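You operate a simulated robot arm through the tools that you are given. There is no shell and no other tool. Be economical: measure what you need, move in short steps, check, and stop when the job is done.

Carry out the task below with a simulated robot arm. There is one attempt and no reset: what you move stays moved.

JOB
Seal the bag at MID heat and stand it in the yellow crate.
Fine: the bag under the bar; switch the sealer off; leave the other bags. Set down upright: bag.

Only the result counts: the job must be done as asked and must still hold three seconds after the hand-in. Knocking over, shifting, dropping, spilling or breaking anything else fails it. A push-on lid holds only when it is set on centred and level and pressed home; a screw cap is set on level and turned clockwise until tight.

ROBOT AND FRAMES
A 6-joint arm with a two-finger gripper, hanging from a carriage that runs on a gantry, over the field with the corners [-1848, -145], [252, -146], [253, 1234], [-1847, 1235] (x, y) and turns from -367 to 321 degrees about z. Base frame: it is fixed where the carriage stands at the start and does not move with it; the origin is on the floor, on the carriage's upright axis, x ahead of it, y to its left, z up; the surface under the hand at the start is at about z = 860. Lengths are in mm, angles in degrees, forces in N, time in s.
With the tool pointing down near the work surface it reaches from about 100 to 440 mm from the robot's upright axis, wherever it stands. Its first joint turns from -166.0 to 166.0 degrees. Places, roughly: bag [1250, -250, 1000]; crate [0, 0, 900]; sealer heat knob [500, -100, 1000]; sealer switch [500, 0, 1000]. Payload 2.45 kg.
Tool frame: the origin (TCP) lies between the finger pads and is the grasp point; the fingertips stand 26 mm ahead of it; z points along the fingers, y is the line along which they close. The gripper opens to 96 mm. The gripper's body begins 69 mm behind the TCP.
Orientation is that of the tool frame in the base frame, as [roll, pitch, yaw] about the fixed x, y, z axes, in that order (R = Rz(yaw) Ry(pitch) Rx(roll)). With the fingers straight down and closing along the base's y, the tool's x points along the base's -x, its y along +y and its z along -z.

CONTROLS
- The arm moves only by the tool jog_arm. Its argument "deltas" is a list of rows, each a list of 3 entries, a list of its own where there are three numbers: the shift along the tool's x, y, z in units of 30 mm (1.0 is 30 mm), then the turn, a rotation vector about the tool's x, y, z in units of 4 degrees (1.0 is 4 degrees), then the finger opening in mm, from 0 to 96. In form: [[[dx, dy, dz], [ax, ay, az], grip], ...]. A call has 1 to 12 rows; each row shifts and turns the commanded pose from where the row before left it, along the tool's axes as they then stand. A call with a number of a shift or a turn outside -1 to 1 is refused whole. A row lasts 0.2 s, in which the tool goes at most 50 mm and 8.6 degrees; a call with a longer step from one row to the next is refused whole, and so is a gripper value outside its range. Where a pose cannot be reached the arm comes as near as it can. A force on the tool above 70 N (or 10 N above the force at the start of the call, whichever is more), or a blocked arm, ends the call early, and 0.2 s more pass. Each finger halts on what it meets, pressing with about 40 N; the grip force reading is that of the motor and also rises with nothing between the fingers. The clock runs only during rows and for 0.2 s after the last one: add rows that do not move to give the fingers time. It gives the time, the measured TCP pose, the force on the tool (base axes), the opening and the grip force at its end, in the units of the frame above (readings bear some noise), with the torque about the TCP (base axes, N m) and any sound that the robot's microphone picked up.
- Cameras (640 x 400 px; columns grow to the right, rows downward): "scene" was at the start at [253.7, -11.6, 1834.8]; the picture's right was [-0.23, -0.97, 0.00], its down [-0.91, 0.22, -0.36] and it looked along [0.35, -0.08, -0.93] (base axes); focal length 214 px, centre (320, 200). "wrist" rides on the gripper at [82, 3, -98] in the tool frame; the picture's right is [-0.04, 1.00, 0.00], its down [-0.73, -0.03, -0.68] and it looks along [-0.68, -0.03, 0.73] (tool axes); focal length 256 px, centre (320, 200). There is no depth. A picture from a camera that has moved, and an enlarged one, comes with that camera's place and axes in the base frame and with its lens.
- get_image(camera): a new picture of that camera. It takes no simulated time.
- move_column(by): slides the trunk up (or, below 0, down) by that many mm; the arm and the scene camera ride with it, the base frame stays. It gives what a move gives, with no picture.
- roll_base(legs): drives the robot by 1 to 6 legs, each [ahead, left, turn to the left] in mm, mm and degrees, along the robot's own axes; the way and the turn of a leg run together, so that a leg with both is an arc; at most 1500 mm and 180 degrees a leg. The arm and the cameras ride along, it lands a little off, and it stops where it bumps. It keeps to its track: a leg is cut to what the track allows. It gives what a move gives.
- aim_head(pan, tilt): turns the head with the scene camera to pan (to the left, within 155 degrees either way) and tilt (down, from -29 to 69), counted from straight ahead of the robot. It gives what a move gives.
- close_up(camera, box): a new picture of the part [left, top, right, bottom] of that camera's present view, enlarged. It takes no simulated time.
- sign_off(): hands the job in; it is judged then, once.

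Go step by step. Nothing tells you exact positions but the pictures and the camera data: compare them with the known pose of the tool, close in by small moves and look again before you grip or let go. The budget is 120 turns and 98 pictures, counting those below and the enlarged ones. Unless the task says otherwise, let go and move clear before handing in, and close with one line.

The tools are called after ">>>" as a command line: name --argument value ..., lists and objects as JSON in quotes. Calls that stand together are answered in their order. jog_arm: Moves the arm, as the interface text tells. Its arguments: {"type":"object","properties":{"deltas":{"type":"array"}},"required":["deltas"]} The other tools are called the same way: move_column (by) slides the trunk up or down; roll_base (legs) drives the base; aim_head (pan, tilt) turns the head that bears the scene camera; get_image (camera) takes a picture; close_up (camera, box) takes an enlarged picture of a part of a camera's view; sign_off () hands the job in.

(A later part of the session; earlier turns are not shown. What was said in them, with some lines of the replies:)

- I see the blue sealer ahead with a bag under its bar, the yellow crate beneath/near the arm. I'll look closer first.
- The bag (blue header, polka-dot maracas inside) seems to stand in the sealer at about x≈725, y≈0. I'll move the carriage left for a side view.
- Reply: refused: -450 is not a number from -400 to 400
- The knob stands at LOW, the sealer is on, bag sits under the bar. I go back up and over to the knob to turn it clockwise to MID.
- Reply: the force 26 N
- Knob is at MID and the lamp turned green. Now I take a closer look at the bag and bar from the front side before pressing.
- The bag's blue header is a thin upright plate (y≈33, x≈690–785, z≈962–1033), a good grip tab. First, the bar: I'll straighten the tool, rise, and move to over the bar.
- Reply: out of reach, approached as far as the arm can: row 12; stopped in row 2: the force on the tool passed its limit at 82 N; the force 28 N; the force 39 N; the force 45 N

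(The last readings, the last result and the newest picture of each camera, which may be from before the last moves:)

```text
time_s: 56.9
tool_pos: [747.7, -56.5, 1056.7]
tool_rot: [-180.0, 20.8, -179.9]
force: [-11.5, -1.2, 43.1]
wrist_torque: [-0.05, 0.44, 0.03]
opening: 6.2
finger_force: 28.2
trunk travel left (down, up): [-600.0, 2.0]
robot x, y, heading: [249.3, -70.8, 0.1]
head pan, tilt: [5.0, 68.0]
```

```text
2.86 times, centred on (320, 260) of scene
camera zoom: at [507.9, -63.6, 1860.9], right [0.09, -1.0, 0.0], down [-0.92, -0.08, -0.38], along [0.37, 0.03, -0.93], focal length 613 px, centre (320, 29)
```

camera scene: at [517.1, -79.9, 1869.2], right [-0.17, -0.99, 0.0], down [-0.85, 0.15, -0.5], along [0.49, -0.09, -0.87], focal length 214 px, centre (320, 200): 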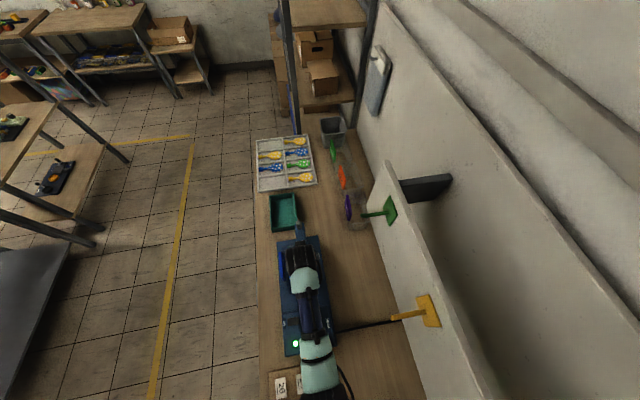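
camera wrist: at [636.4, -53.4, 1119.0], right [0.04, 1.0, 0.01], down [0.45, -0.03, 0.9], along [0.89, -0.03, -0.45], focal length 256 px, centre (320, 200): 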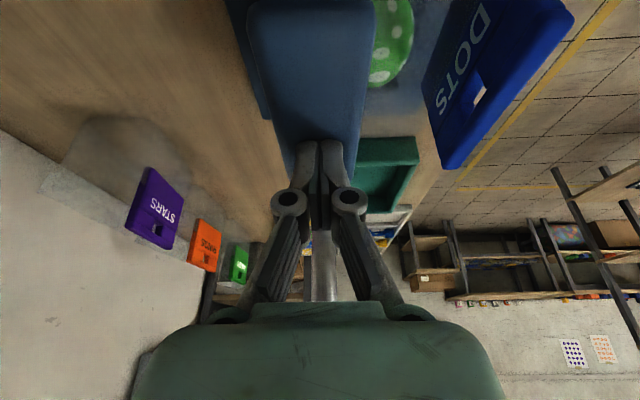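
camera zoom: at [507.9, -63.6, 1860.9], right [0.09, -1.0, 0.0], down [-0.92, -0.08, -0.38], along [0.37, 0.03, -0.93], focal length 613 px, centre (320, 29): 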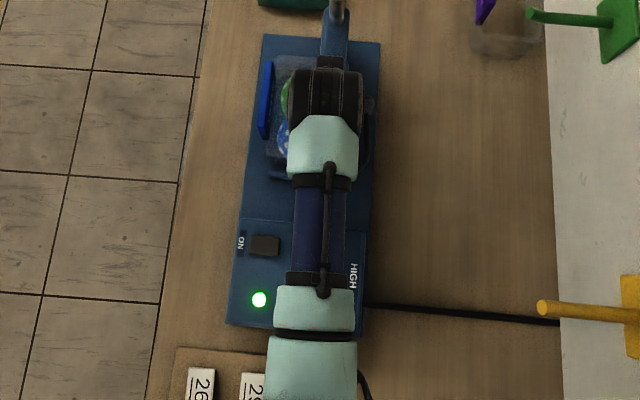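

>>> jog_arm --deltas '[[[0.03, 0, 0.08], [0, 0, 0], 0], [[0, 0, 0], [0, 0, 0], 0], [[0, 0, 0], [0, 0, 0], 0], [[0, 0, 0], [0, 0, 0], 0], [[0, 0, 0], [0, 0, 0], 0], [[0, 0, 0], [0, 0, 0], 0], [[0, 0, 0], [0, 0, 0], 0], [[0, 0, 0], [0, 0, 0], 0]]'

>>> aim_head --pan 25 --tilt 60

>>> get_image --camera "scene"

```text
time_s: 57.3
tool_pos: [749.3, -57.7, 1056.2]
tool_rot: [-180.0, 21.1, -180.0]
force: [-12.3, -0.2, 28.9]
wrist_torque: [-0.05, 0.43, -0.01]
opening: 6.0
finger_force: 28.7
trunk travel left (down, up): [-600.0, 2.0]
robot x, y, heading: [251.5, -72.4, -0.1]
head pan, tilt: [5.0, 68.0]
stopped in row 1: the force on the tool passed its limit at 77 N (the readings are from after the stop); the commanded pose is now the measured one
```

```text
time_s: 58.1
tool_pos: [747.7, -57.2, 1057.4]
tool_rot: [-180.0, 21.0, -179.9]
force: [-9.8, -1.0, 34.5]
wrist_torque: [-0.06, 0.35, -0.02]
opening: 6.0
finger_force: 29.0
trunk travel left (down, up): [-600.0, 2.0]
robot x, y, heading: [252.6, -67.8, 0.2]
head pan, tilt: [25.0, 60.0]
```

```text
57 pictures are left
camera scene: at [511.4, -40.4, 1869.4], right [0.42, -0.91, 0.0], down [-0.78, -0.37, -0.5], along [0.45, 0.21, -0.87], focal length 214 px, centre (320, 200)
```

scene: 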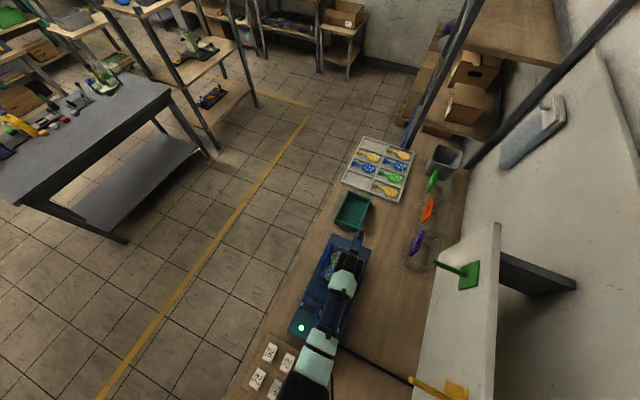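

>>> jog_arm --deltas '[[[0, 0, 0], [0, 0, 0], 0], [[0, 0, 0], [0, 0, 0], 0], [[0, 0, 0], [0, 0, 0], 0], [[0, 0, 0], [0, 0, 0], 0], [[0, 0, 0], [0, 0, 0], 0], [[0, 0, 0], [0, 0, 0], 0], [[0, 0, 0], [0, 0, 0], 0], [[0, 0, 0], [0, 0, 0], 0]]'

>>> close_up --camera "scene" --box '[270, 210, 400, 350]'

```text
time_s: 59.9
tool_pos: [748.2, -56.7, 1056.8]
tool_rot: [179.9, 21.0, -179.9]
force: [-8.2, -1.5, 39.9]
wrist_torque: [-0.04, 0.34, 0.03]
opening: 6.4
finger_force: 28.7
trunk travel left (down, up): [-600.0, 2.0]
robot x, y, heading: [251.4, -70.3, -0.1]
head pan, tilt: [25.0, 60.0]
```

```text
2.86 times, centred on (335, 280) of scene
camera zoom: at [511.5, -40.4, 1869.5], right [0.42, -0.91, 0.0], down [-0.78, -0.37, -0.5], along [0.45, 0.21, -0.87], focal length 613 px, centre (277, -29)
```

zoom: 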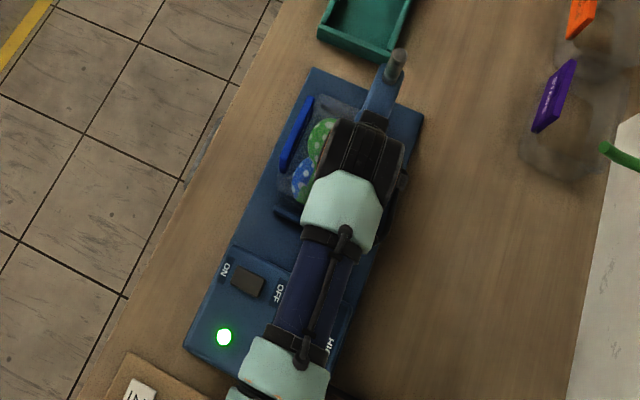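

>>> jog_arm --deltas '[[[-0.12, 0, -0.31], [0, 0, 0], 0], [[-0.24, 0, -0.62], [0, 0, 0], 0], [[-0.24, 0, -0.62], [0, 0, 0], 0], [[-0.12, 0, -0.31], [0, 0, 0], 0], [[0, 0, 0], [0, 0, 0], 0]]'

>>> get_image --camera "wrist"

```text
time_s: 61.1
tool_pos: [746.7, -56.6, 1114.1]
tool_rot: [-180.0, 20.8, -179.9]
force: [-0.1, -0.1, 0.7]
wrist_torque: [0.0, -0.01, -0.04]
opening: 0.0
finger_force: 28.5
trunk travel left (down, up): [-600.0, 2.0]
robot x, y, heading: [249.3, -73.5, 0.2]
head pan, tilt: [25.0, 60.0]
```

```text
55 pictures are left
camera wrist: at [636.0, -52.4, 1176.8], right [0.04, 1.0, 0.01], down [0.44, -0.03, 0.9], along [0.9, -0.03, -0.44], focal length 256 px, centre (320, 200)
```

wrist: 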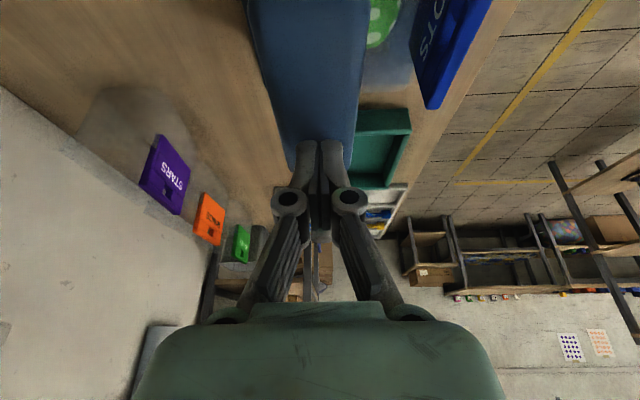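

>>> roll_base --legs '[[0, 450, 0]]'

>>> move_column --by -400

>>> aim_head --pan -60 --tilt 45

>>> get_image --camera "scene"

```text
time_s: 63.8
tool_pos: [745.2, 392.6, 1114.1]
tool_rot: [180.0, 20.8, -179.9]
force: [-1.6, 0.6, -0.1]
wrist_torque: [-0.03, -0.05, 0.04]
opening: 0.0
finger_force: 28.4
trunk travel left (down, up): [-600.0, 2.0]
robot x, y, heading: [252.3, 380.8, 0.2]
head pan, tilt: [25.0, 60.0]
```

```text
time_s: 67.7
tool_pos: [745.9, 393.5, 714.1]
tool_rot: [180.0, 20.8, -179.9]
force: [-0.2, 0.0, -0.4]
wrist_torque: [0.03, 0.01, -0.01]
opening: 0.0
finger_force: 28.5
trunk travel left (down, up): [-200.0, 402.0]
robot x, y, heading: [252.6, 376.5, 0.1]
head pan, tilt: [25.0, 60.0]
```

```text
time_s: 69.3
tool_pos: [746.3, 394.4, 714.2]
tool_rot: [180.0, 20.8, -180.0]
force: [-0.6, -0.5, 0.0]
wrist_torque: [-0.02, 0.01, -0.02]
opening: 0.1
finger_force: 28.5
trunk travel left (down, up): [-200.0, 402.0]
robot x, y, heading: [250.9, 378.5, 0.3]
head pan, tilt: [-60.0, 45.0]
```

```text
54 pictures are left
camera scene: at [490.5, 310.1, 1488.6], right [-0.86, -0.5, 0.0], down [-0.36, 0.61, -0.71], along [0.36, -0.61, -0.71], focal length 214 px, centre (320, 200)
```

scene: 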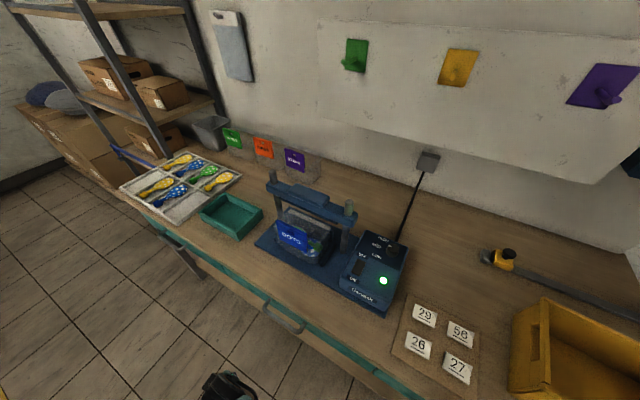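

>>> close_up --camera "scene" --box '[250, 165, 370, 275]'

>>> close_up --camera "scene" --box '[270, 190, 340, 265]'

```text
3.64 times, centred on (310, 220) of scene
camera zoom: at [490.5, 310.1, 1488.6], right [-0.86, -0.5, 0.0], down [-0.36, 0.61, -0.71], along [0.36, -0.61, -0.71], focal length 780 px, centre (356, 127)
```

zoom: 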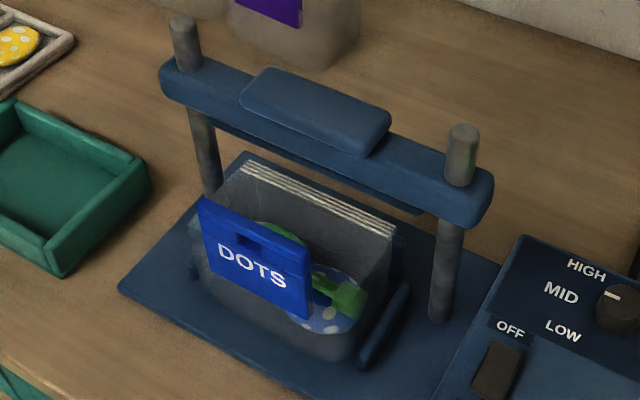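

```text
5.33 times, centred on (305, 228) of scene
camera zoom: at [490.5, 310.1, 1488.6], right [-0.86, -0.5, 0.0], down [-0.36, 0.61, -0.71], along [0.36, -0.61, -0.71], focal length 1144 px, centre (400, 53)
```

zoom: 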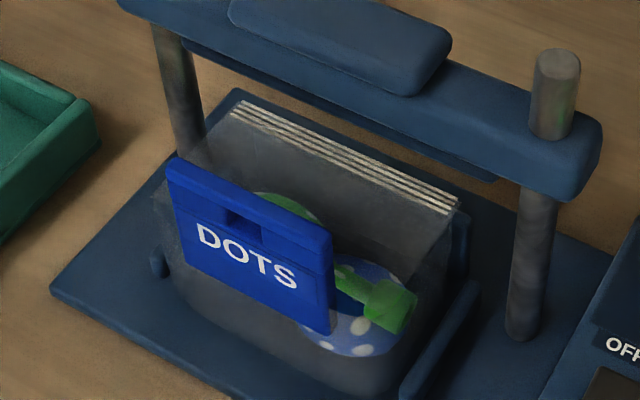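

The seam shows at the bag's top: sealed. Next: switch off. I raise, untilt the tool, and head over the switch's OFF side (≈543, 2).

>>> move_column --by 385

>>> jog_arm --deltas '[[[0.8, 0, 0], [0, 1, 0], 0], [[0.8, 0, 0], [0, 1, 0], 0], [[0.8, 0, 0], [0, 1, 0], 0], [[0.8, 0, 0], [0, 1, 0], 0], [[0.8, 0, 0], [0, 1, 0], 0], [[0, 0, 0], [0, 0.2, 0], 0], [[0, 0, 0], [0, 0, 0], 0]]'

```text
time_s: 73.0
tool_pos: [744.5, 393.4, 1099.6]
tool_rot: [-179.9, 20.9, -179.9]
force: [-0.6, -0.2, -0.4]
wrist_torque: [0.01, 0.0, 0.02]
opening: 0.0
finger_force: 27.9
trunk travel left (down, up): [-585.0, 17.0]
robot x, y, heading: [255.6, 379.2, 0.1]
head pan, tilt: [-60.0, 45.0]
```

```text
time_s: 74.6
tool_pos: [631.0, 393.4, 1072.4]
tool_rot: [-180.0, 0.0, -179.9]
force: [0.1, 0.8, 0.1]
wrist_torque: [0.02, 0.0, -0.01]
opening: 0.3
finger_force: 28.8
trunk travel left (down, up): [-585.0, 17.0]
robot x, y, heading: [248.2, 377.7, 0.2]
head pan, tilt: [-60.0, 45.0]
```

>>> roll_base --legs '[[-100, 0, 0], [0, -391, 0]]'

>>> jog_arm --deltas '[[[0, 0, 0.7], [0, 0, 0], 0], [[0, 0, 0.7], [0, 0, 0], 0], [[0, 0, 0], [0, 0, 0], 0]]'

>>> get_image --camera "wrist"

```text
time_s: 77.8
tool_pos: [530.5, 7.7, 1072.1]
tool_rot: [179.9, 0.1, 180.0]
force: [0.5, -0.1, 0.1]
wrist_torque: [0.01, -0.01, 0.0]
opening: 0.1
finger_force: 28.6
trunk travel left (down, up): [-585.0, 17.0]
robot x, y, heading: [149.2, -5.0, -0.1]
head pan, tilt: [-60.0, 45.0]
```

```text
time_s: 78.5
tool_pos: [533.5, 6.5, 1029.5]
tool_rot: [-180.0, 0.1, -180.0]
force: [1.4, -0.2, 0.9]
wrist_torque: [0.02, 0.04, -0.01]
opening: 0.0
finger_force: 28.5
trunk travel left (down, up): [-585.0, 17.0]
robot x, y, heading: [151.9, -5.7, -0.0]
head pan, tilt: [-60.0, 45.0]
```

```text
51 pictures are left
camera wrist: at [452.6, 9.6, 1127.4], right [0.04, 1.0, 0.0], down [0.73, -0.03, 0.68], along [0.68, -0.03, -0.73], focal length 256 px, centre (320, 200)
```

wrist: 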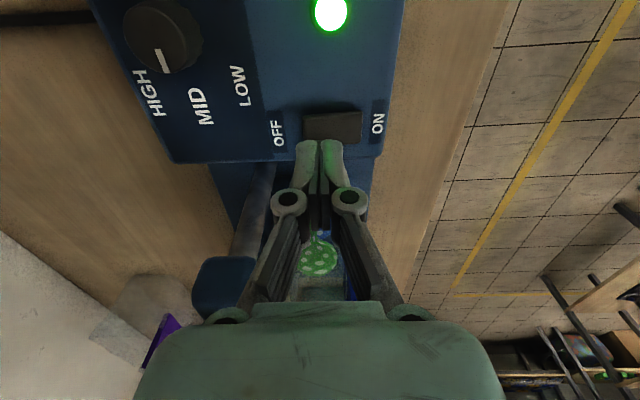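

>>> jog_arm --deltas '[[[-0.22, -0.2, 0.5], [0, 0, 0], 0], [[0, 0, 0.5], [0, 0, 0], 0], [[0, 0, 0.3], [0, 0, 0], 0], [[0, 0, 0.2], [0, 0, 0], 0], [[0, 0, 0.2], [0, 0, 0], 0], [[0, 0, 0.1], [0, 0, 0], 0], [[0, 0, 0.1], [0, 0, 0], 0]]'

>>> get_image --camera "wrist"

```text
time_s: 79.8
tool_pos: [539.6, 0.9, 982.4]
tool_rot: [-179.9, -0.1, 180.0]
force: [-20.2, -0.1, 46.9]
wrist_torque: [0.31, 0.46, 0.12]
opening: 0.0
finger_force: 28.5
trunk travel left (down, up): [-585.0, 17.0]
robot x, y, heading: [150.5, -5.1, 0.2]
head pan, tilt: [-60.0, 45.0]
stopped in row 6: the force on the tool passed its limit at 81 N (the readings are from after the stop); the commanded pose is now the measured one
```

```text
50 pictures are left
camera wrist: at [458.5, 4.7, 1079.7], right [0.04, 1.0, 0.0], down [0.73, -0.03, 0.68], along [0.68, -0.03, -0.73], focal length 256 px, centre (320, 200)
```

wrist: 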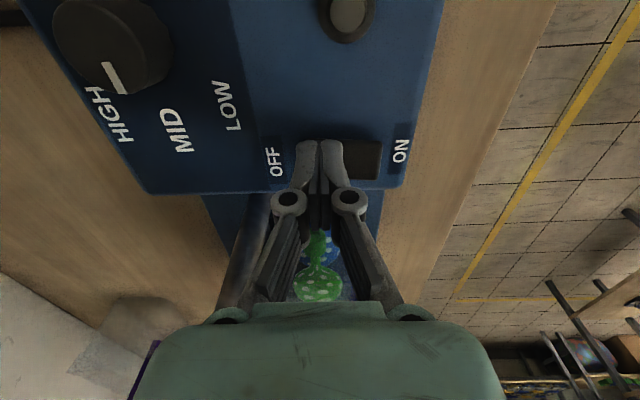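

Lamp is off. I rise, tilt the tool forward, and move toward the bag's blue header.

>>> jog_arm --deltas '[[[0, 0, -1], [0, 0, 0], 0], [[0, 0, -1], [0, 0, 0], 0], [[0, 0, -1], [0, 0, 0], 0], [[0, 0, 0], [0, -1, 0], 50], [[0, 0, 0], [0, -1, 0], 50], [[0, 0, 0], [0, -1, 0], 50], [[0, 0, 0], [0, -1, 0], 50], [[0, 0, 0], [0, -1, 0], 50], [[0, 0, 0], [0, -1, 0], 50], [[0, 0, 0], [0, 0, 0], 50]]'

>>> roll_base --legs '[[0, 34, 0], [100, 0, 0]]'

>>> get_image --camera "wrist"

```text
time_s: 82.0
tool_pos: [539.1, 3.1, 1071.5]
tool_rot: [-180.0, 24.2, -180.0]
force: [0.7, 0.9, 0.9]
wrist_torque: [-0.02, 0.0, 0.01]
opening: 50.3
finger_force: 0.1
trunk travel left (down, up): [-585.0, 17.0]
robot x, y, heading: [148.5, -9.7, -0.2]
head pan, tilt: [-60.0, 45.0]
```

```text
time_s: 83.6
tool_pos: [636.3, 34.7, 1069.4]
tool_rot: [-180.0, 24.1, -180.0]
force: [0.3, 0.7, 0.1]
wrist_torque: [0.01, -0.04, -0.01]
opening: 50.0
finger_force: 0.1
trunk travel left (down, up): [-585.0, 17.0]
robot x, y, heading: [248.9, 25.7, 0.2]
head pan, tilt: [-60.0, 45.0]
```

```text
49 pictures are left
camera wrist: at [523.1, 39.3, 1126.1], right [0.04, 1.0, 0.02], down [0.39, -0.03, 0.92], along [0.92, -0.03, -0.39], focal length 256 px, centre (320, 200)
```

wrist: 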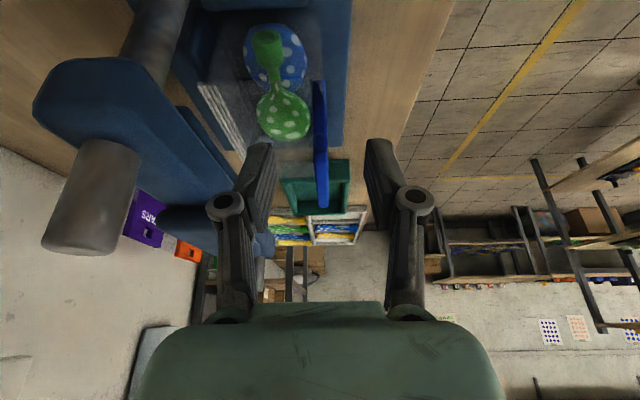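

>>> jog_arm --deltas '[[[-0.65, 0, 0.326], [0, 0, 0], 50], [[-0.65, 0, 0.326], [0, 0, 0], 50], [[-0.65, 0, 0.326], [0, 0, 0], 50], [[-0.65, 0, 0.326], [0, 0, 0], 50], [[-0.65, 0, 0.326], [0, 0, 0], 50], [[0, 0, 0], [0, 0, 0], 50]]'

>>> get_image --camera "wrist"

```text
time_s: 85.0
tool_pos: [745.9, 34.4, 1066.0]
tool_rot: [180.0, 24.2, -180.0]
force: [0.0, 0.8, -0.1]
wrist_torque: [0.01, 0.04, -0.02]
opening: 49.8
finger_force: 0.1
trunk travel left (down, up): [-585.0, 17.0]
robot x, y, heading: [246.1, 29.4, 0.0]
head pan, tilt: [-60.0, 45.0]
```

```text
48 pictures are left
camera wrist: at [632.3, 37.9, 1121.8], right [0.04, 1.0, 0.02], down [0.39, -0.03, 0.92], along [0.92, -0.03, -0.39], focal length 256 px, centre (320, 200)
```

wrist: 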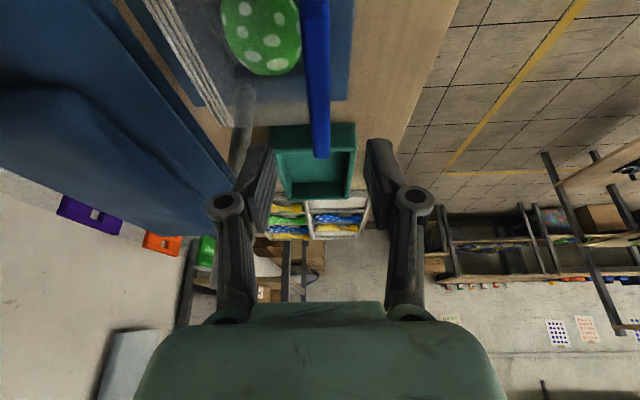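

>>> jog_arm --deltas '[[[0.224, 0, 0.5], [0, 0, 0], 50], [[0.224, 0, 0.5], [0, 0, 0], 50], [[0.224, 0, 0.5], [0, 0, 0], 50], [[0.224, 0, 0.5], [0, 0, 0], 50], [[0, 0, 0], [0, 0, 0], 50]]'

>>> get_image --camera "wrist"

```text
time_s: 86.2
tool_pos: [744.8, 35.1, 999.0]
tool_rot: [180.0, 24.0, -180.0]
force: [0.2, -0.3, 0.1]
wrist_torque: [-0.02, -0.01, -0.01]
opening: 50.2
finger_force: 0.0
trunk travel left (down, up): [-585.0, 17.0]
robot x, y, heading: [249.6, 22.9, -0.0]
head pan, tilt: [-60.0, 45.0]
```

```text
47 pictures are left
camera wrist: at [630.5, 39.5, 1054.9], right [0.04, 1.0, 0.02], down [0.39, -0.03, 0.92], along [0.92, -0.03, -0.39], focal length 256 px, centre (320, 200)
```

wrist: 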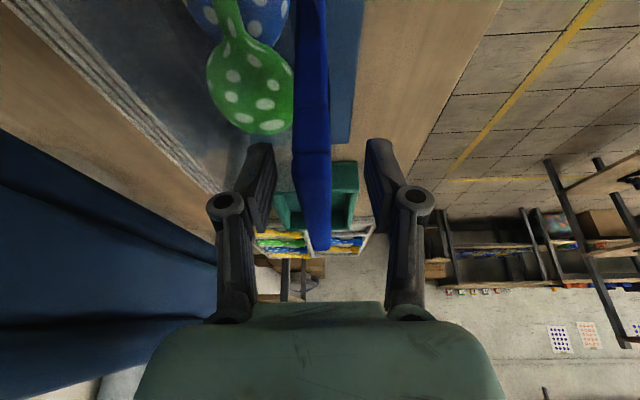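

>>> jog_arm --deltas '[[[0, 0, 0], [0, 0, 0], 30], [[0, 0, 0], [0, 0, 0], 10], [[0, 0, 0], [0, 0, 0], 0], [[0, 0, 0], [0, 0, 0], 0], [[0, 0, 0], [0, 0, 0], 0]]'

>>> get_image --camera "wrist"

```text
time_s: 87.4
tool_pos: [743.3, 35.9, 999.4]
tool_rot: [-179.9, 24.1, -179.9]
force: [-0.4, 0.0, 0.5]
wrist_torque: [0.02, -0.01, -0.04]
opening: 10.3
finger_force: 38.1
trunk travel left (down, up): [-585.0, 17.0]
robot x, y, heading: [245.7, 26.1, 0.1]
head pan, tilt: [-60.0, 45.0]
```

```text
46 pictures are left
camera wrist: at [630.4, 39.5, 1055.0], right [0.04, 1.0, 0.02], down [0.39, -0.03, 0.92], along [0.92, -0.03, -0.39], focal length 256 px, centre (320, 200)
```

wrist: 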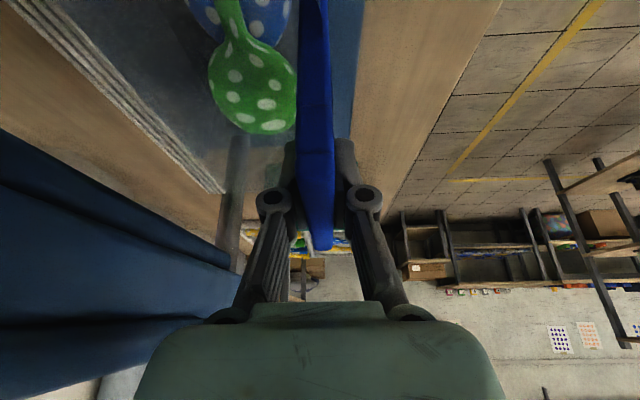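

>>> jog_arm --deltas '[[[-0.127, 0, -0.284], [0, 0, 0], 0], [[-0.127, 0, -0.284], [0, 0, 0], 0], [[-0.127, 0, -0.284], [0, 0, 0], 0], [[0, 0, 0], [0, 0, 0], 0], [[0, 0, 0], [0, 0, 0], 0]]'

>>> get_image --camera "wrist"

>>> close_up --camera "scene" --box '[200, 100, 440, 250]'

```text
time_s: 88.6
tool_pos: [744.4, 34.3, 1026.1]
tool_rot: [180.0, 24.0, 179.9]
force: [-0.2, 0.9, -0.6]
wrist_torque: [0.02, 0.01, -0.01]
opening: 10.7
finger_force: 38.0
trunk travel left (down, up): [-585.0, 17.0]
robot x, y, heading: [253.6, 30.1, 0.1]
head pan, tilt: [-60.0, 45.0]
```

```text
45 pictures are left
camera wrist: at [631.4, 38.8, 1082.2], right [0.04, 1.0, 0.02], down [0.39, -0.03, 0.92], along [0.92, -0.03, -0.39], focal length 256 px, centre (320, 200)
```

wrist: 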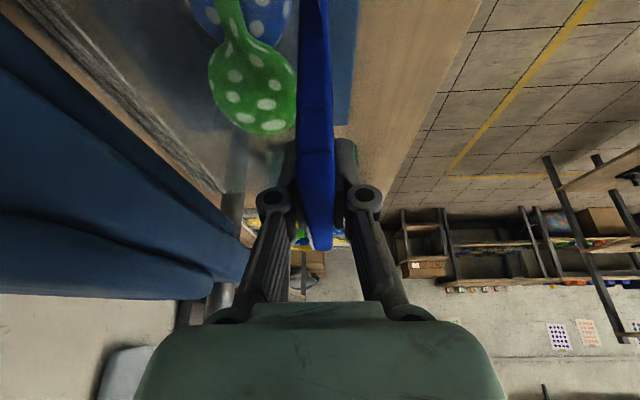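

```text
2.67 times, centred on (320, 175) of scene
camera zoom: at [488.5, -42.6, 1873.6], right [-0.87, -0.5, 0.0], down [-0.35, 0.61, -0.71], along [0.35, -0.61, -0.71], focal length 572 px, centre (320, 267)
```

zoom: 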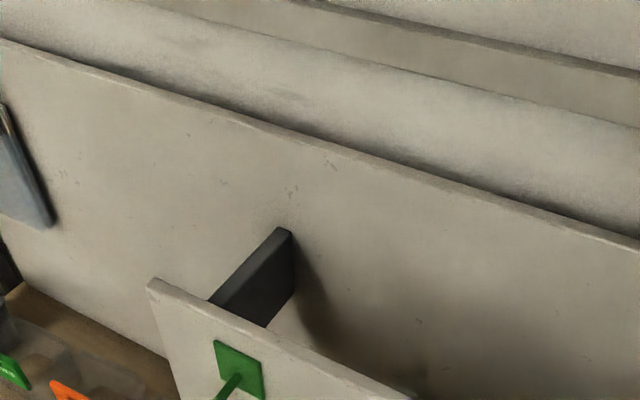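

>>> roll_base --legs '[[0, 130, 0]]'

>>> get_image --camera "wrist"

```text
time_s: 89.9
tool_pos: [745.4, 168.8, 1025.6]
tool_rot: [179.9, 24.0, -179.8]
force: [-0.6, -0.4, 0.3]
wrist_torque: [0.0, -0.02, -0.02]
opening: 10.6
finger_force: 37.0
trunk travel left (down, up): [-585.0, 17.0]
robot x, y, heading: [249.5, 156.7, 0.2]
head pan, tilt: [-60.0, 45.0]
```

```text
43 pictures are left
camera wrist: at [631.2, 172.9, 1082.1], right [0.03, 1.0, 0.02], down [0.39, -0.03, 0.92], along [0.92, -0.02, -0.39], focal length 256 px, centre (320, 200)
```

wrist: 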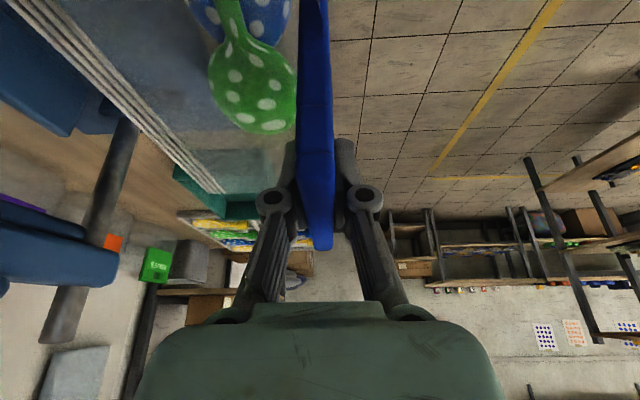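

>>> jog_arm --deltas '[[[-0.27, 0, -0.61], [0, 0, 0], 0], [[-0.27, 0, -0.61], [0, 0, 0], 0], [[-0.27, 0, -0.61], [0, 0, 0], 0], [[-0.27, 0, -0.61], [0, 0, 0], 0], [[-0.27, 0, -0.61], [0, 0, 0], 0], [[0, 0, 0], [0, 0, 0], 0]]'

>>> roll_base --legs '[[0, 170, 0], [-745, 0, 0]]'

>>> aim_head --pan -30 --tilt 55

>>> get_image --camera "scene"

>>> get_image --camera "wrist"

```text
time_s: 91.3
tool_pos: [744.4, 168.1, 1127.3]
tool_rot: [-180.0, 24.1, -179.9]
force: [0.1, -0.5, -1.2]
wrist_torque: [0.02, 0.01, 0.03]
opening: 10.5
finger_force: 38.2
trunk travel left (down, up): [-585.0, 17.0]
robot x, y, heading: [249.2, 161.3, 0.2]
head pan, tilt: [-60.0, 45.0]
```

```text
time_s: 96.4
tool_pos: [-1.0, 339.6, 1127.0]
tool_rot: [-180.0, 24.1, -179.2]
force: [0.0, 0.4, -0.4]
wrist_torque: [0.03, 0.0, 0.02]
opening: 10.4
finger_force: 37.8
trunk travel left (down, up): [-585.0, 17.0]
robot x, y, heading: [-496.6, 327.8, 1.1]
head pan, tilt: [-60.0, 45.0]
```

```text
time_s: 97.4
tool_pos: [-1.3, 339.6, 1127.5]
tool_rot: [179.9, 24.1, -179.3]
force: [-0.5, 0.3, 0.1]
wrist_torque: [0.03, 0.01, -0.01]
opening: 10.7
finger_force: 38.4
trunk travel left (down, up): [-585.0, 17.0]
robot x, y, heading: [-497.1, 325.1, 0.6]
head pan, tilt: [-30.0, 55.0]
```

```text
42 pictures are left
camera scene: at [-234.7, 294.6, 1860.2], right [-0.49, -0.87, 0.0], down [-0.71, 0.4, -0.57], along [0.5, -0.28, -0.82], focal length 214 px, centre (320, 200)
```

scene: 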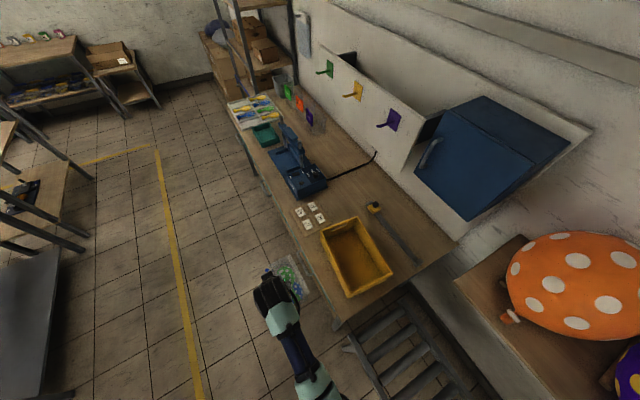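

```text
41 pictures are left
camera wrist: at [-114.8, 341.8, 1182.0], right [0.02, 1.0, 0.02], down [0.39, -0.02, 0.92], along [0.92, -0.01, -0.39], focal length 256 px, centre (320, 200)
```

wrist: 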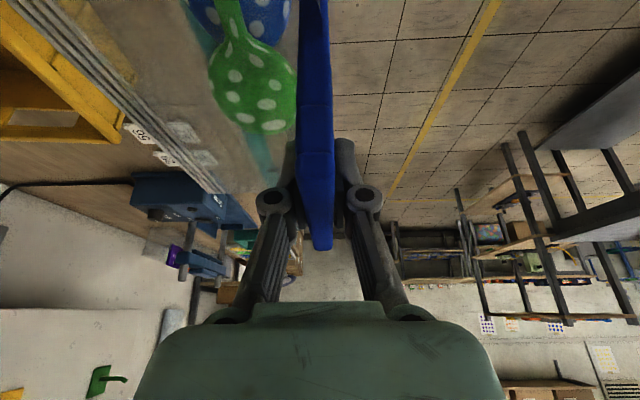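

>>> close_up --camera "scene" --box '[240, 200, 410, 320]'

```text
3.33 times, centred on (325, 260) of scene
camera zoom: at [-234.7, 294.6, 1860.2], right [-0.49, -0.87, 0.0], down [-0.71, 0.4, -0.57], along [0.5, -0.28, -0.82], focal length 715 px, centre (303, 0)
```

zoom: 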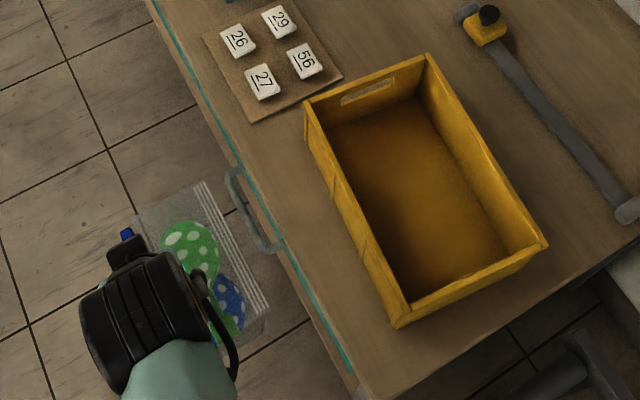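

Crate center is about (-5, -2), rim z≈980. I raise a bit and bring the bag over it (TCP target y≈43).

>>> move_column --by 15

>>> roll_base --legs '[[0, -297, 0]]'

>>> close_up --camera "scene" --box '[200, 180, 440, 360]'

>>> get_image --camera "wrist"

```text
time_s: 98.0
tool_pos: [-1.6, 340.1, 1142.6]
tool_rot: [-179.9, 24.1, -179.2]
force: [0.0, 0.0, -1.2]
wrist_torque: [0.01, 0.01, 0.04]
opening: 10.6
finger_force: 38.1
trunk travel left (down, up): [-600.0, 2.0]
robot x, y, heading: [-498.1, 320.8, 0.5]
head pan, tilt: [-30.0, 55.0]
```

```text
time_s: 100.1
tool_pos: [2.2, 35.8, 1140.8]
tool_rot: [-180.0, 24.1, -179.5]
force: [-0.9, 0.8, -0.3]
wrist_torque: [0.03, -0.01, -0.01]
opening: 10.8
finger_force: 37.5
trunk travel left (down, up): [-600.0, 2.0]
robot x, y, heading: [-491.1, 19.8, 0.4]
head pan, tilt: [-30.0, 55.0]
```

```text
2.22 times, centred on (320, 270) of scene
camera zoom: at [-231.4, -9.2, 1875.2], right [-0.49, -0.87, 0.0], down [-0.71, 0.4, -0.57], along [0.5, -0.28, -0.82], focal length 477 px, centre (320, 44)
```

zoom: 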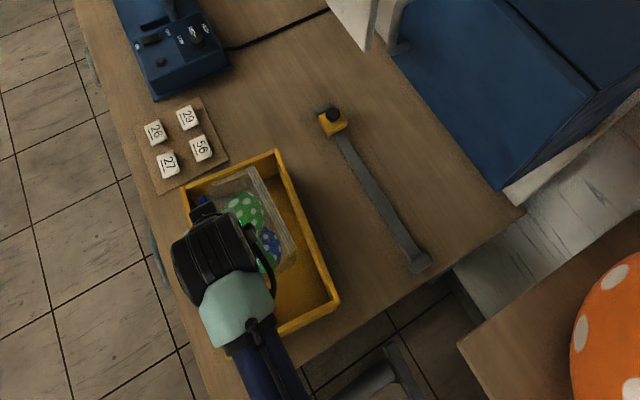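

```text
38 pictures are left
camera wrist: at [-111.3, 37.3, 1197.0], right [0.03, 1.0, 0.02], down [0.39, -0.03, 0.92], along [0.92, -0.02, -0.39], focal length 256 px, centre (320, 200)
```

wrist: 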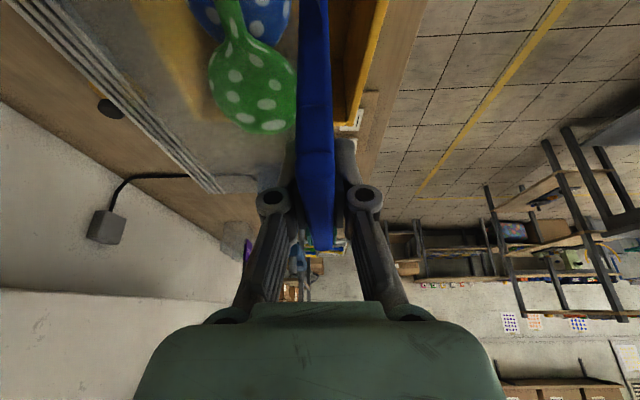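

>>> jog_arm --deltas '[[[0.24, 0.17, -0.11], [0, 0, 0], 0], [[0.226, 0, 0.5075], [0, 0, 0], 0], [[0.226, 0, 0.5075], [0, 0, 0], 0], [[0.226, 0, 0.5075], [0, 0, 0], 0], [[0.226, 0, 0.5075], [0, 0, 0], 0], [[0.226, 0, 0.5075], [0, 0, 0], 0], [[0.226, 0, 0.5075], [0, 0, 0], 0], [[0.11, 0, 0.25], [0, 0, 0], 0], [[0, 0, 0], [0, 0, 0], 0]]'

>>> get_image --camera "wrist"

>>> close_up --camera "scene" --box '[240, 220, 370, 340]'

```text
time_s: 102.1
tool_pos: [-6.8, 40.9, 1033.2]
tool_rot: [180.0, 24.1, -179.4]
force: [0.1, -0.6, -0.5]
wrist_torque: [0.07, 0.01, -0.02]
opening: 11.0
finger_force: 37.7
trunk travel left (down, up): [-600.0, 2.0]
robot x, y, heading: [-491.3, 23.4, 0.3]
head pan, tilt: [-30.0, 55.0]
```

```text
37 pictures are left
camera wrist: at [-119.8, 42.7, 1089.2], right [0.03, 1.0, 0.02], down [0.39, -0.03, 0.92], along [0.92, -0.02, -0.39], focal length 256 px, centre (320, 200)
```

wrist: 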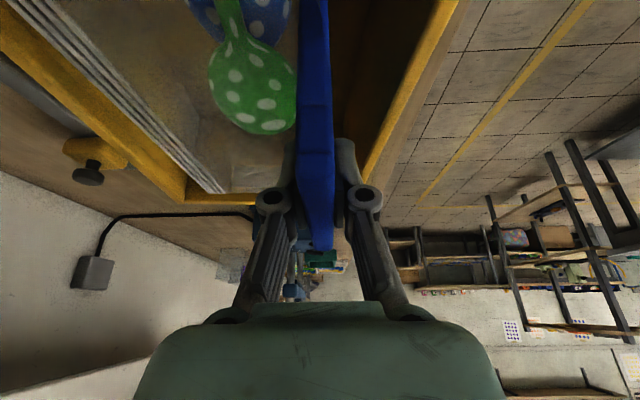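

```text
3.33 times, centred on (305, 280) of scene
camera zoom: at [-231.4, -9.2, 1875.2], right [-0.49, -0.87, 0.0], down [-0.71, 0.4, -0.57], along [0.5, -0.28, -0.82], focal length 715 px, centre (370, -67)
```

zoom: 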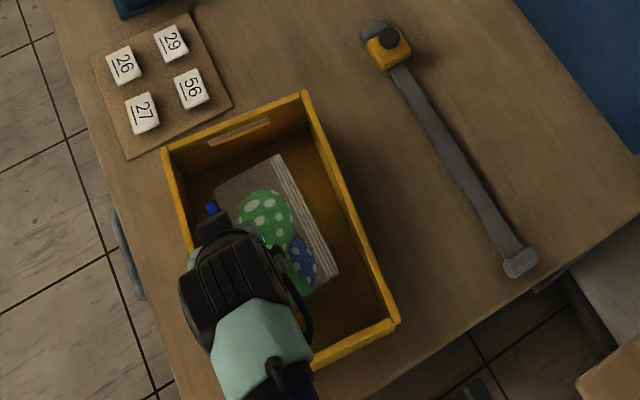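

>>> jog_arm --deltas '[[[0.136, 0, 0.3045], [0, 0, 0], 0], [[0.136, 0, 0.3045], [0, 0, 0], 0], [[0.136, 0, 0.3045], [0, 0, 0], 0], [[0.068, 0, 0.152], [0, 0, 0], 0], [[0, 0, 0], [0, 0, 0], 0]]'

>>> jog_arm --deltas '[[[0.04, 0, 0.09], [0, 0, 0], 0], [[0, 0, 0], [0, 0, 0], 0]]'

>>> jog_arm --deltas '[[[0.04, 0, 0.09], [0, 0, 0], 0], [[0, 0, 0], [0, 0, 0], 0]]'

```text
time_s: 103.3
tool_pos: [-4.1, 40.7, 997.8]
tool_rot: [-179.9, 24.1, -179.4]
force: [-0.3, -0.1, 0.0]
wrist_torque: [0.03, -0.01, 0.01]
opening: 10.6
finger_force: 38.2
trunk travel left (down, up): [-600.0, 2.0]
robot x, y, heading: [-491.8, 21.4, 0.4]
head pan, tilt: [-30.0, 55.0]
```

```text
time_s: 103.9
tool_pos: [-5.5, 39.9, 994.8]
tool_rot: [180.0, 24.2, -179.5]
force: [-1.2, -0.1, 0.6]
wrist_torque: [-0.04, 0.0, -0.01]
opening: 10.7
finger_force: 37.7
trunk travel left (down, up): [-600.0, 2.0]
robot x, y, heading: [-487.1, 23.5, 0.7]
head pan, tilt: [-30.0, 55.0]
```

```text
time_s: 104.5
tool_pos: [-3.9, 39.7, 992.3]
tool_rot: [180.0, 24.3, -179.5]
force: [-3.5, 0.3, 16.3]
wrist_torque: [-0.08, 0.39, -0.01]
opening: 10.7
finger_force: 38.3
trunk travel left (down, up): [-600.0, 2.0]
robot x, y, heading: [-499.8, 23.0, 0.3]
head pan, tilt: [-30.0, 55.0]
```

Contact with the crate floor at z≈993 (16 N). I open gently and check the bag stands before withdrawing.

>>> jog_arm --deltas '[[[-0.014, 0, -0.03], [0, 0, 0], 10], [[0, 0, 0], [0, 0, 0], 14], [[0, 0, 0], [0, 0, 0], 22], [[0, 0, 0], [0, 0, 0], 36], [[0, 0, 0], [0, 0, 0], 50], [[0, 0, 0], [0, 0, 0], 50]]'

>>> get_image --camera "wrist"

```text
time_s: 105.9
tool_pos: [-4.9, 40.3, 992.2]
tool_rot: [-180.0, 24.0, -179.5]
force: [0.5, 0.9, -0.4]
wrist_torque: [0.0, -0.03, 0.01]
opening: 49.9
finger_force: 0.0
trunk travel left (down, up): [-600.0, 2.0]
robot x, y, heading: [-492.8, 22.4, 0.5]
head pan, tilt: [-30.0, 55.0]
```

```text
35 pictures are left
camera wrist: at [-118.8, 42.5, 1047.8], right [0.03, 1.0, 0.02], down [0.39, -0.03, 0.92], along [0.92, -0.02, -0.39], focal length 256 px, centre (320, 200)
```

wrist: 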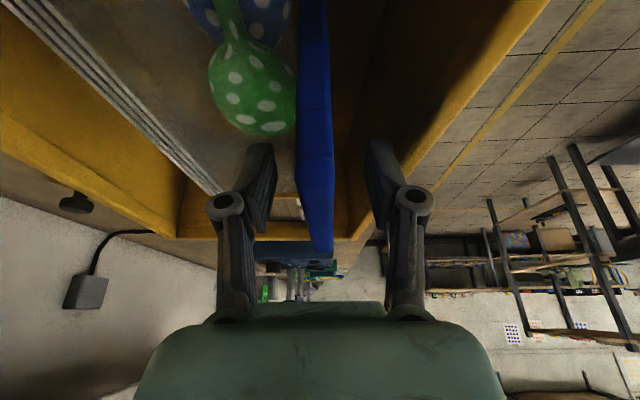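

Bag stands free between the fingers. I lift straight up and move clear.

>>> jog_arm --deltas '[[[-0.2, 0, -0.45], [0, 0, 0], 50], [[-0.27, 0, -0.61], [0, 0, 0], 50], [[-0.27, 0, -0.61], [0, 0, 0], 50], [[-0.27, 0, -0.61], [0, 0, 0], 50], [[-0.27, 0, -0.61], [0, 0, 0], 50], [[-0.27, 0, -0.61], [0, 0, 0], 50], [[0, 0, 0], [0, 0, 0], 50]]'

>>> roll_base --legs '[[0, 350, 0]]'

>>> get_image --camera "scene"

>>> close_up --camera "scene" --box '[230, 130, 410, 320]'

```text
time_s: 107.5
tool_pos: [-5.1, 39.5, 1109.5]
tool_rot: [179.9, 24.1, -179.5]
force: [0.2, 0.0, 0.7]
wrist_torque: [-0.01, -0.02, -0.01]
opening: 50.1
finger_force: 0.0
trunk travel left (down, up): [-600.0, 2.0]
robot x, y, heading: [-492.3, 20.5, 0.7]
head pan, tilt: [-30.0, 55.0]
```

```text
time_s: 109.7
tool_pos: [-9.9, 384.7, 1109.1]
tool_rot: [180.0, 24.1, -179.2]
force: [0.1, 0.0, -0.6]
wrist_torque: [0.02, 0.03, 0.01]
opening: 49.7
finger_force: 0.0
trunk travel left (down, up): [-600.0, 2.0]
robot x, y, heading: [-498.1, 365.4, 0.8]
head pan, tilt: [-30.0, 55.0]
```

```text
34 pictures are left
camera scene: at [-235.2, 335.7, 1875.2], right [-0.49, -0.87, 0.0], down [-0.72, 0.4, -0.57], along [0.5, -0.28, -0.82], focal length 214 px, centre (320, 200)
```

scene: 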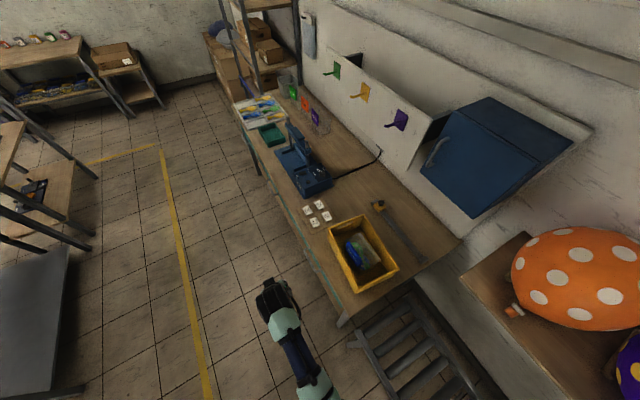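

```text
2.11 times, centred on (320, 225) of scene
camera zoom: at [-235.2, 335.7, 1875.2], right [-0.49, -0.87, 0.0], down [-0.72, 0.4, -0.57], along [0.5, -0.28, -0.82], focal length 452 px, centre (320, 147)
```

zoom: 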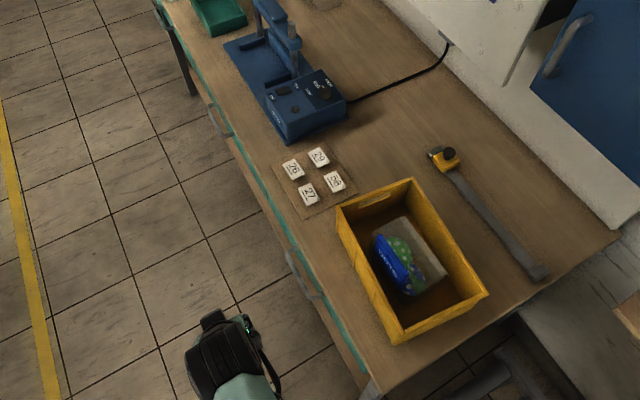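

>>> close_up --camera "scene" --box '[320, 205, 410, 300]'

>>> close_up --camera "scene" --box '[260, 100, 350, 210]'

```text
4.21 times, centred on (365, 252) of scene
camera zoom: at [-235.2, 335.7, 1875.2], right [-0.49, -0.87, 0.0], down [-0.72, 0.4, -0.57], along [0.5, -0.28, -0.82], focal length 903 px, centre (130, -21)
```

zoom: 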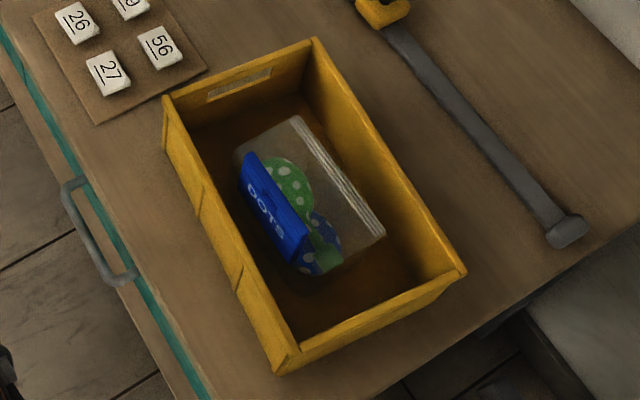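

```text
3.64 times, centred on (305, 155) of scene
camera zoom: at [-235.2, 335.7, 1875.2], right [-0.49, -0.87, 0.0], down [-0.72, 0.4, -0.57], along [0.5, -0.28, -0.82], focal length 780 px, centre (374, 364)
```

zoom: 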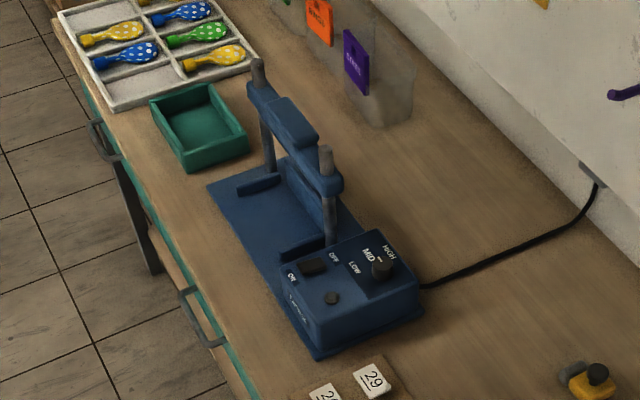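

The DOTS bag stands upright and sealed in the yellow crate, the knob is at MID, the sealer is off, and nothing else looks disturbed. I'm handing in.

>>> sign_off

```text
The job is handed in.
```

The DOTS bag was sealed at MID heat and stood upright in the yellow crate, the sealer is off, and the other bags were left where they were.
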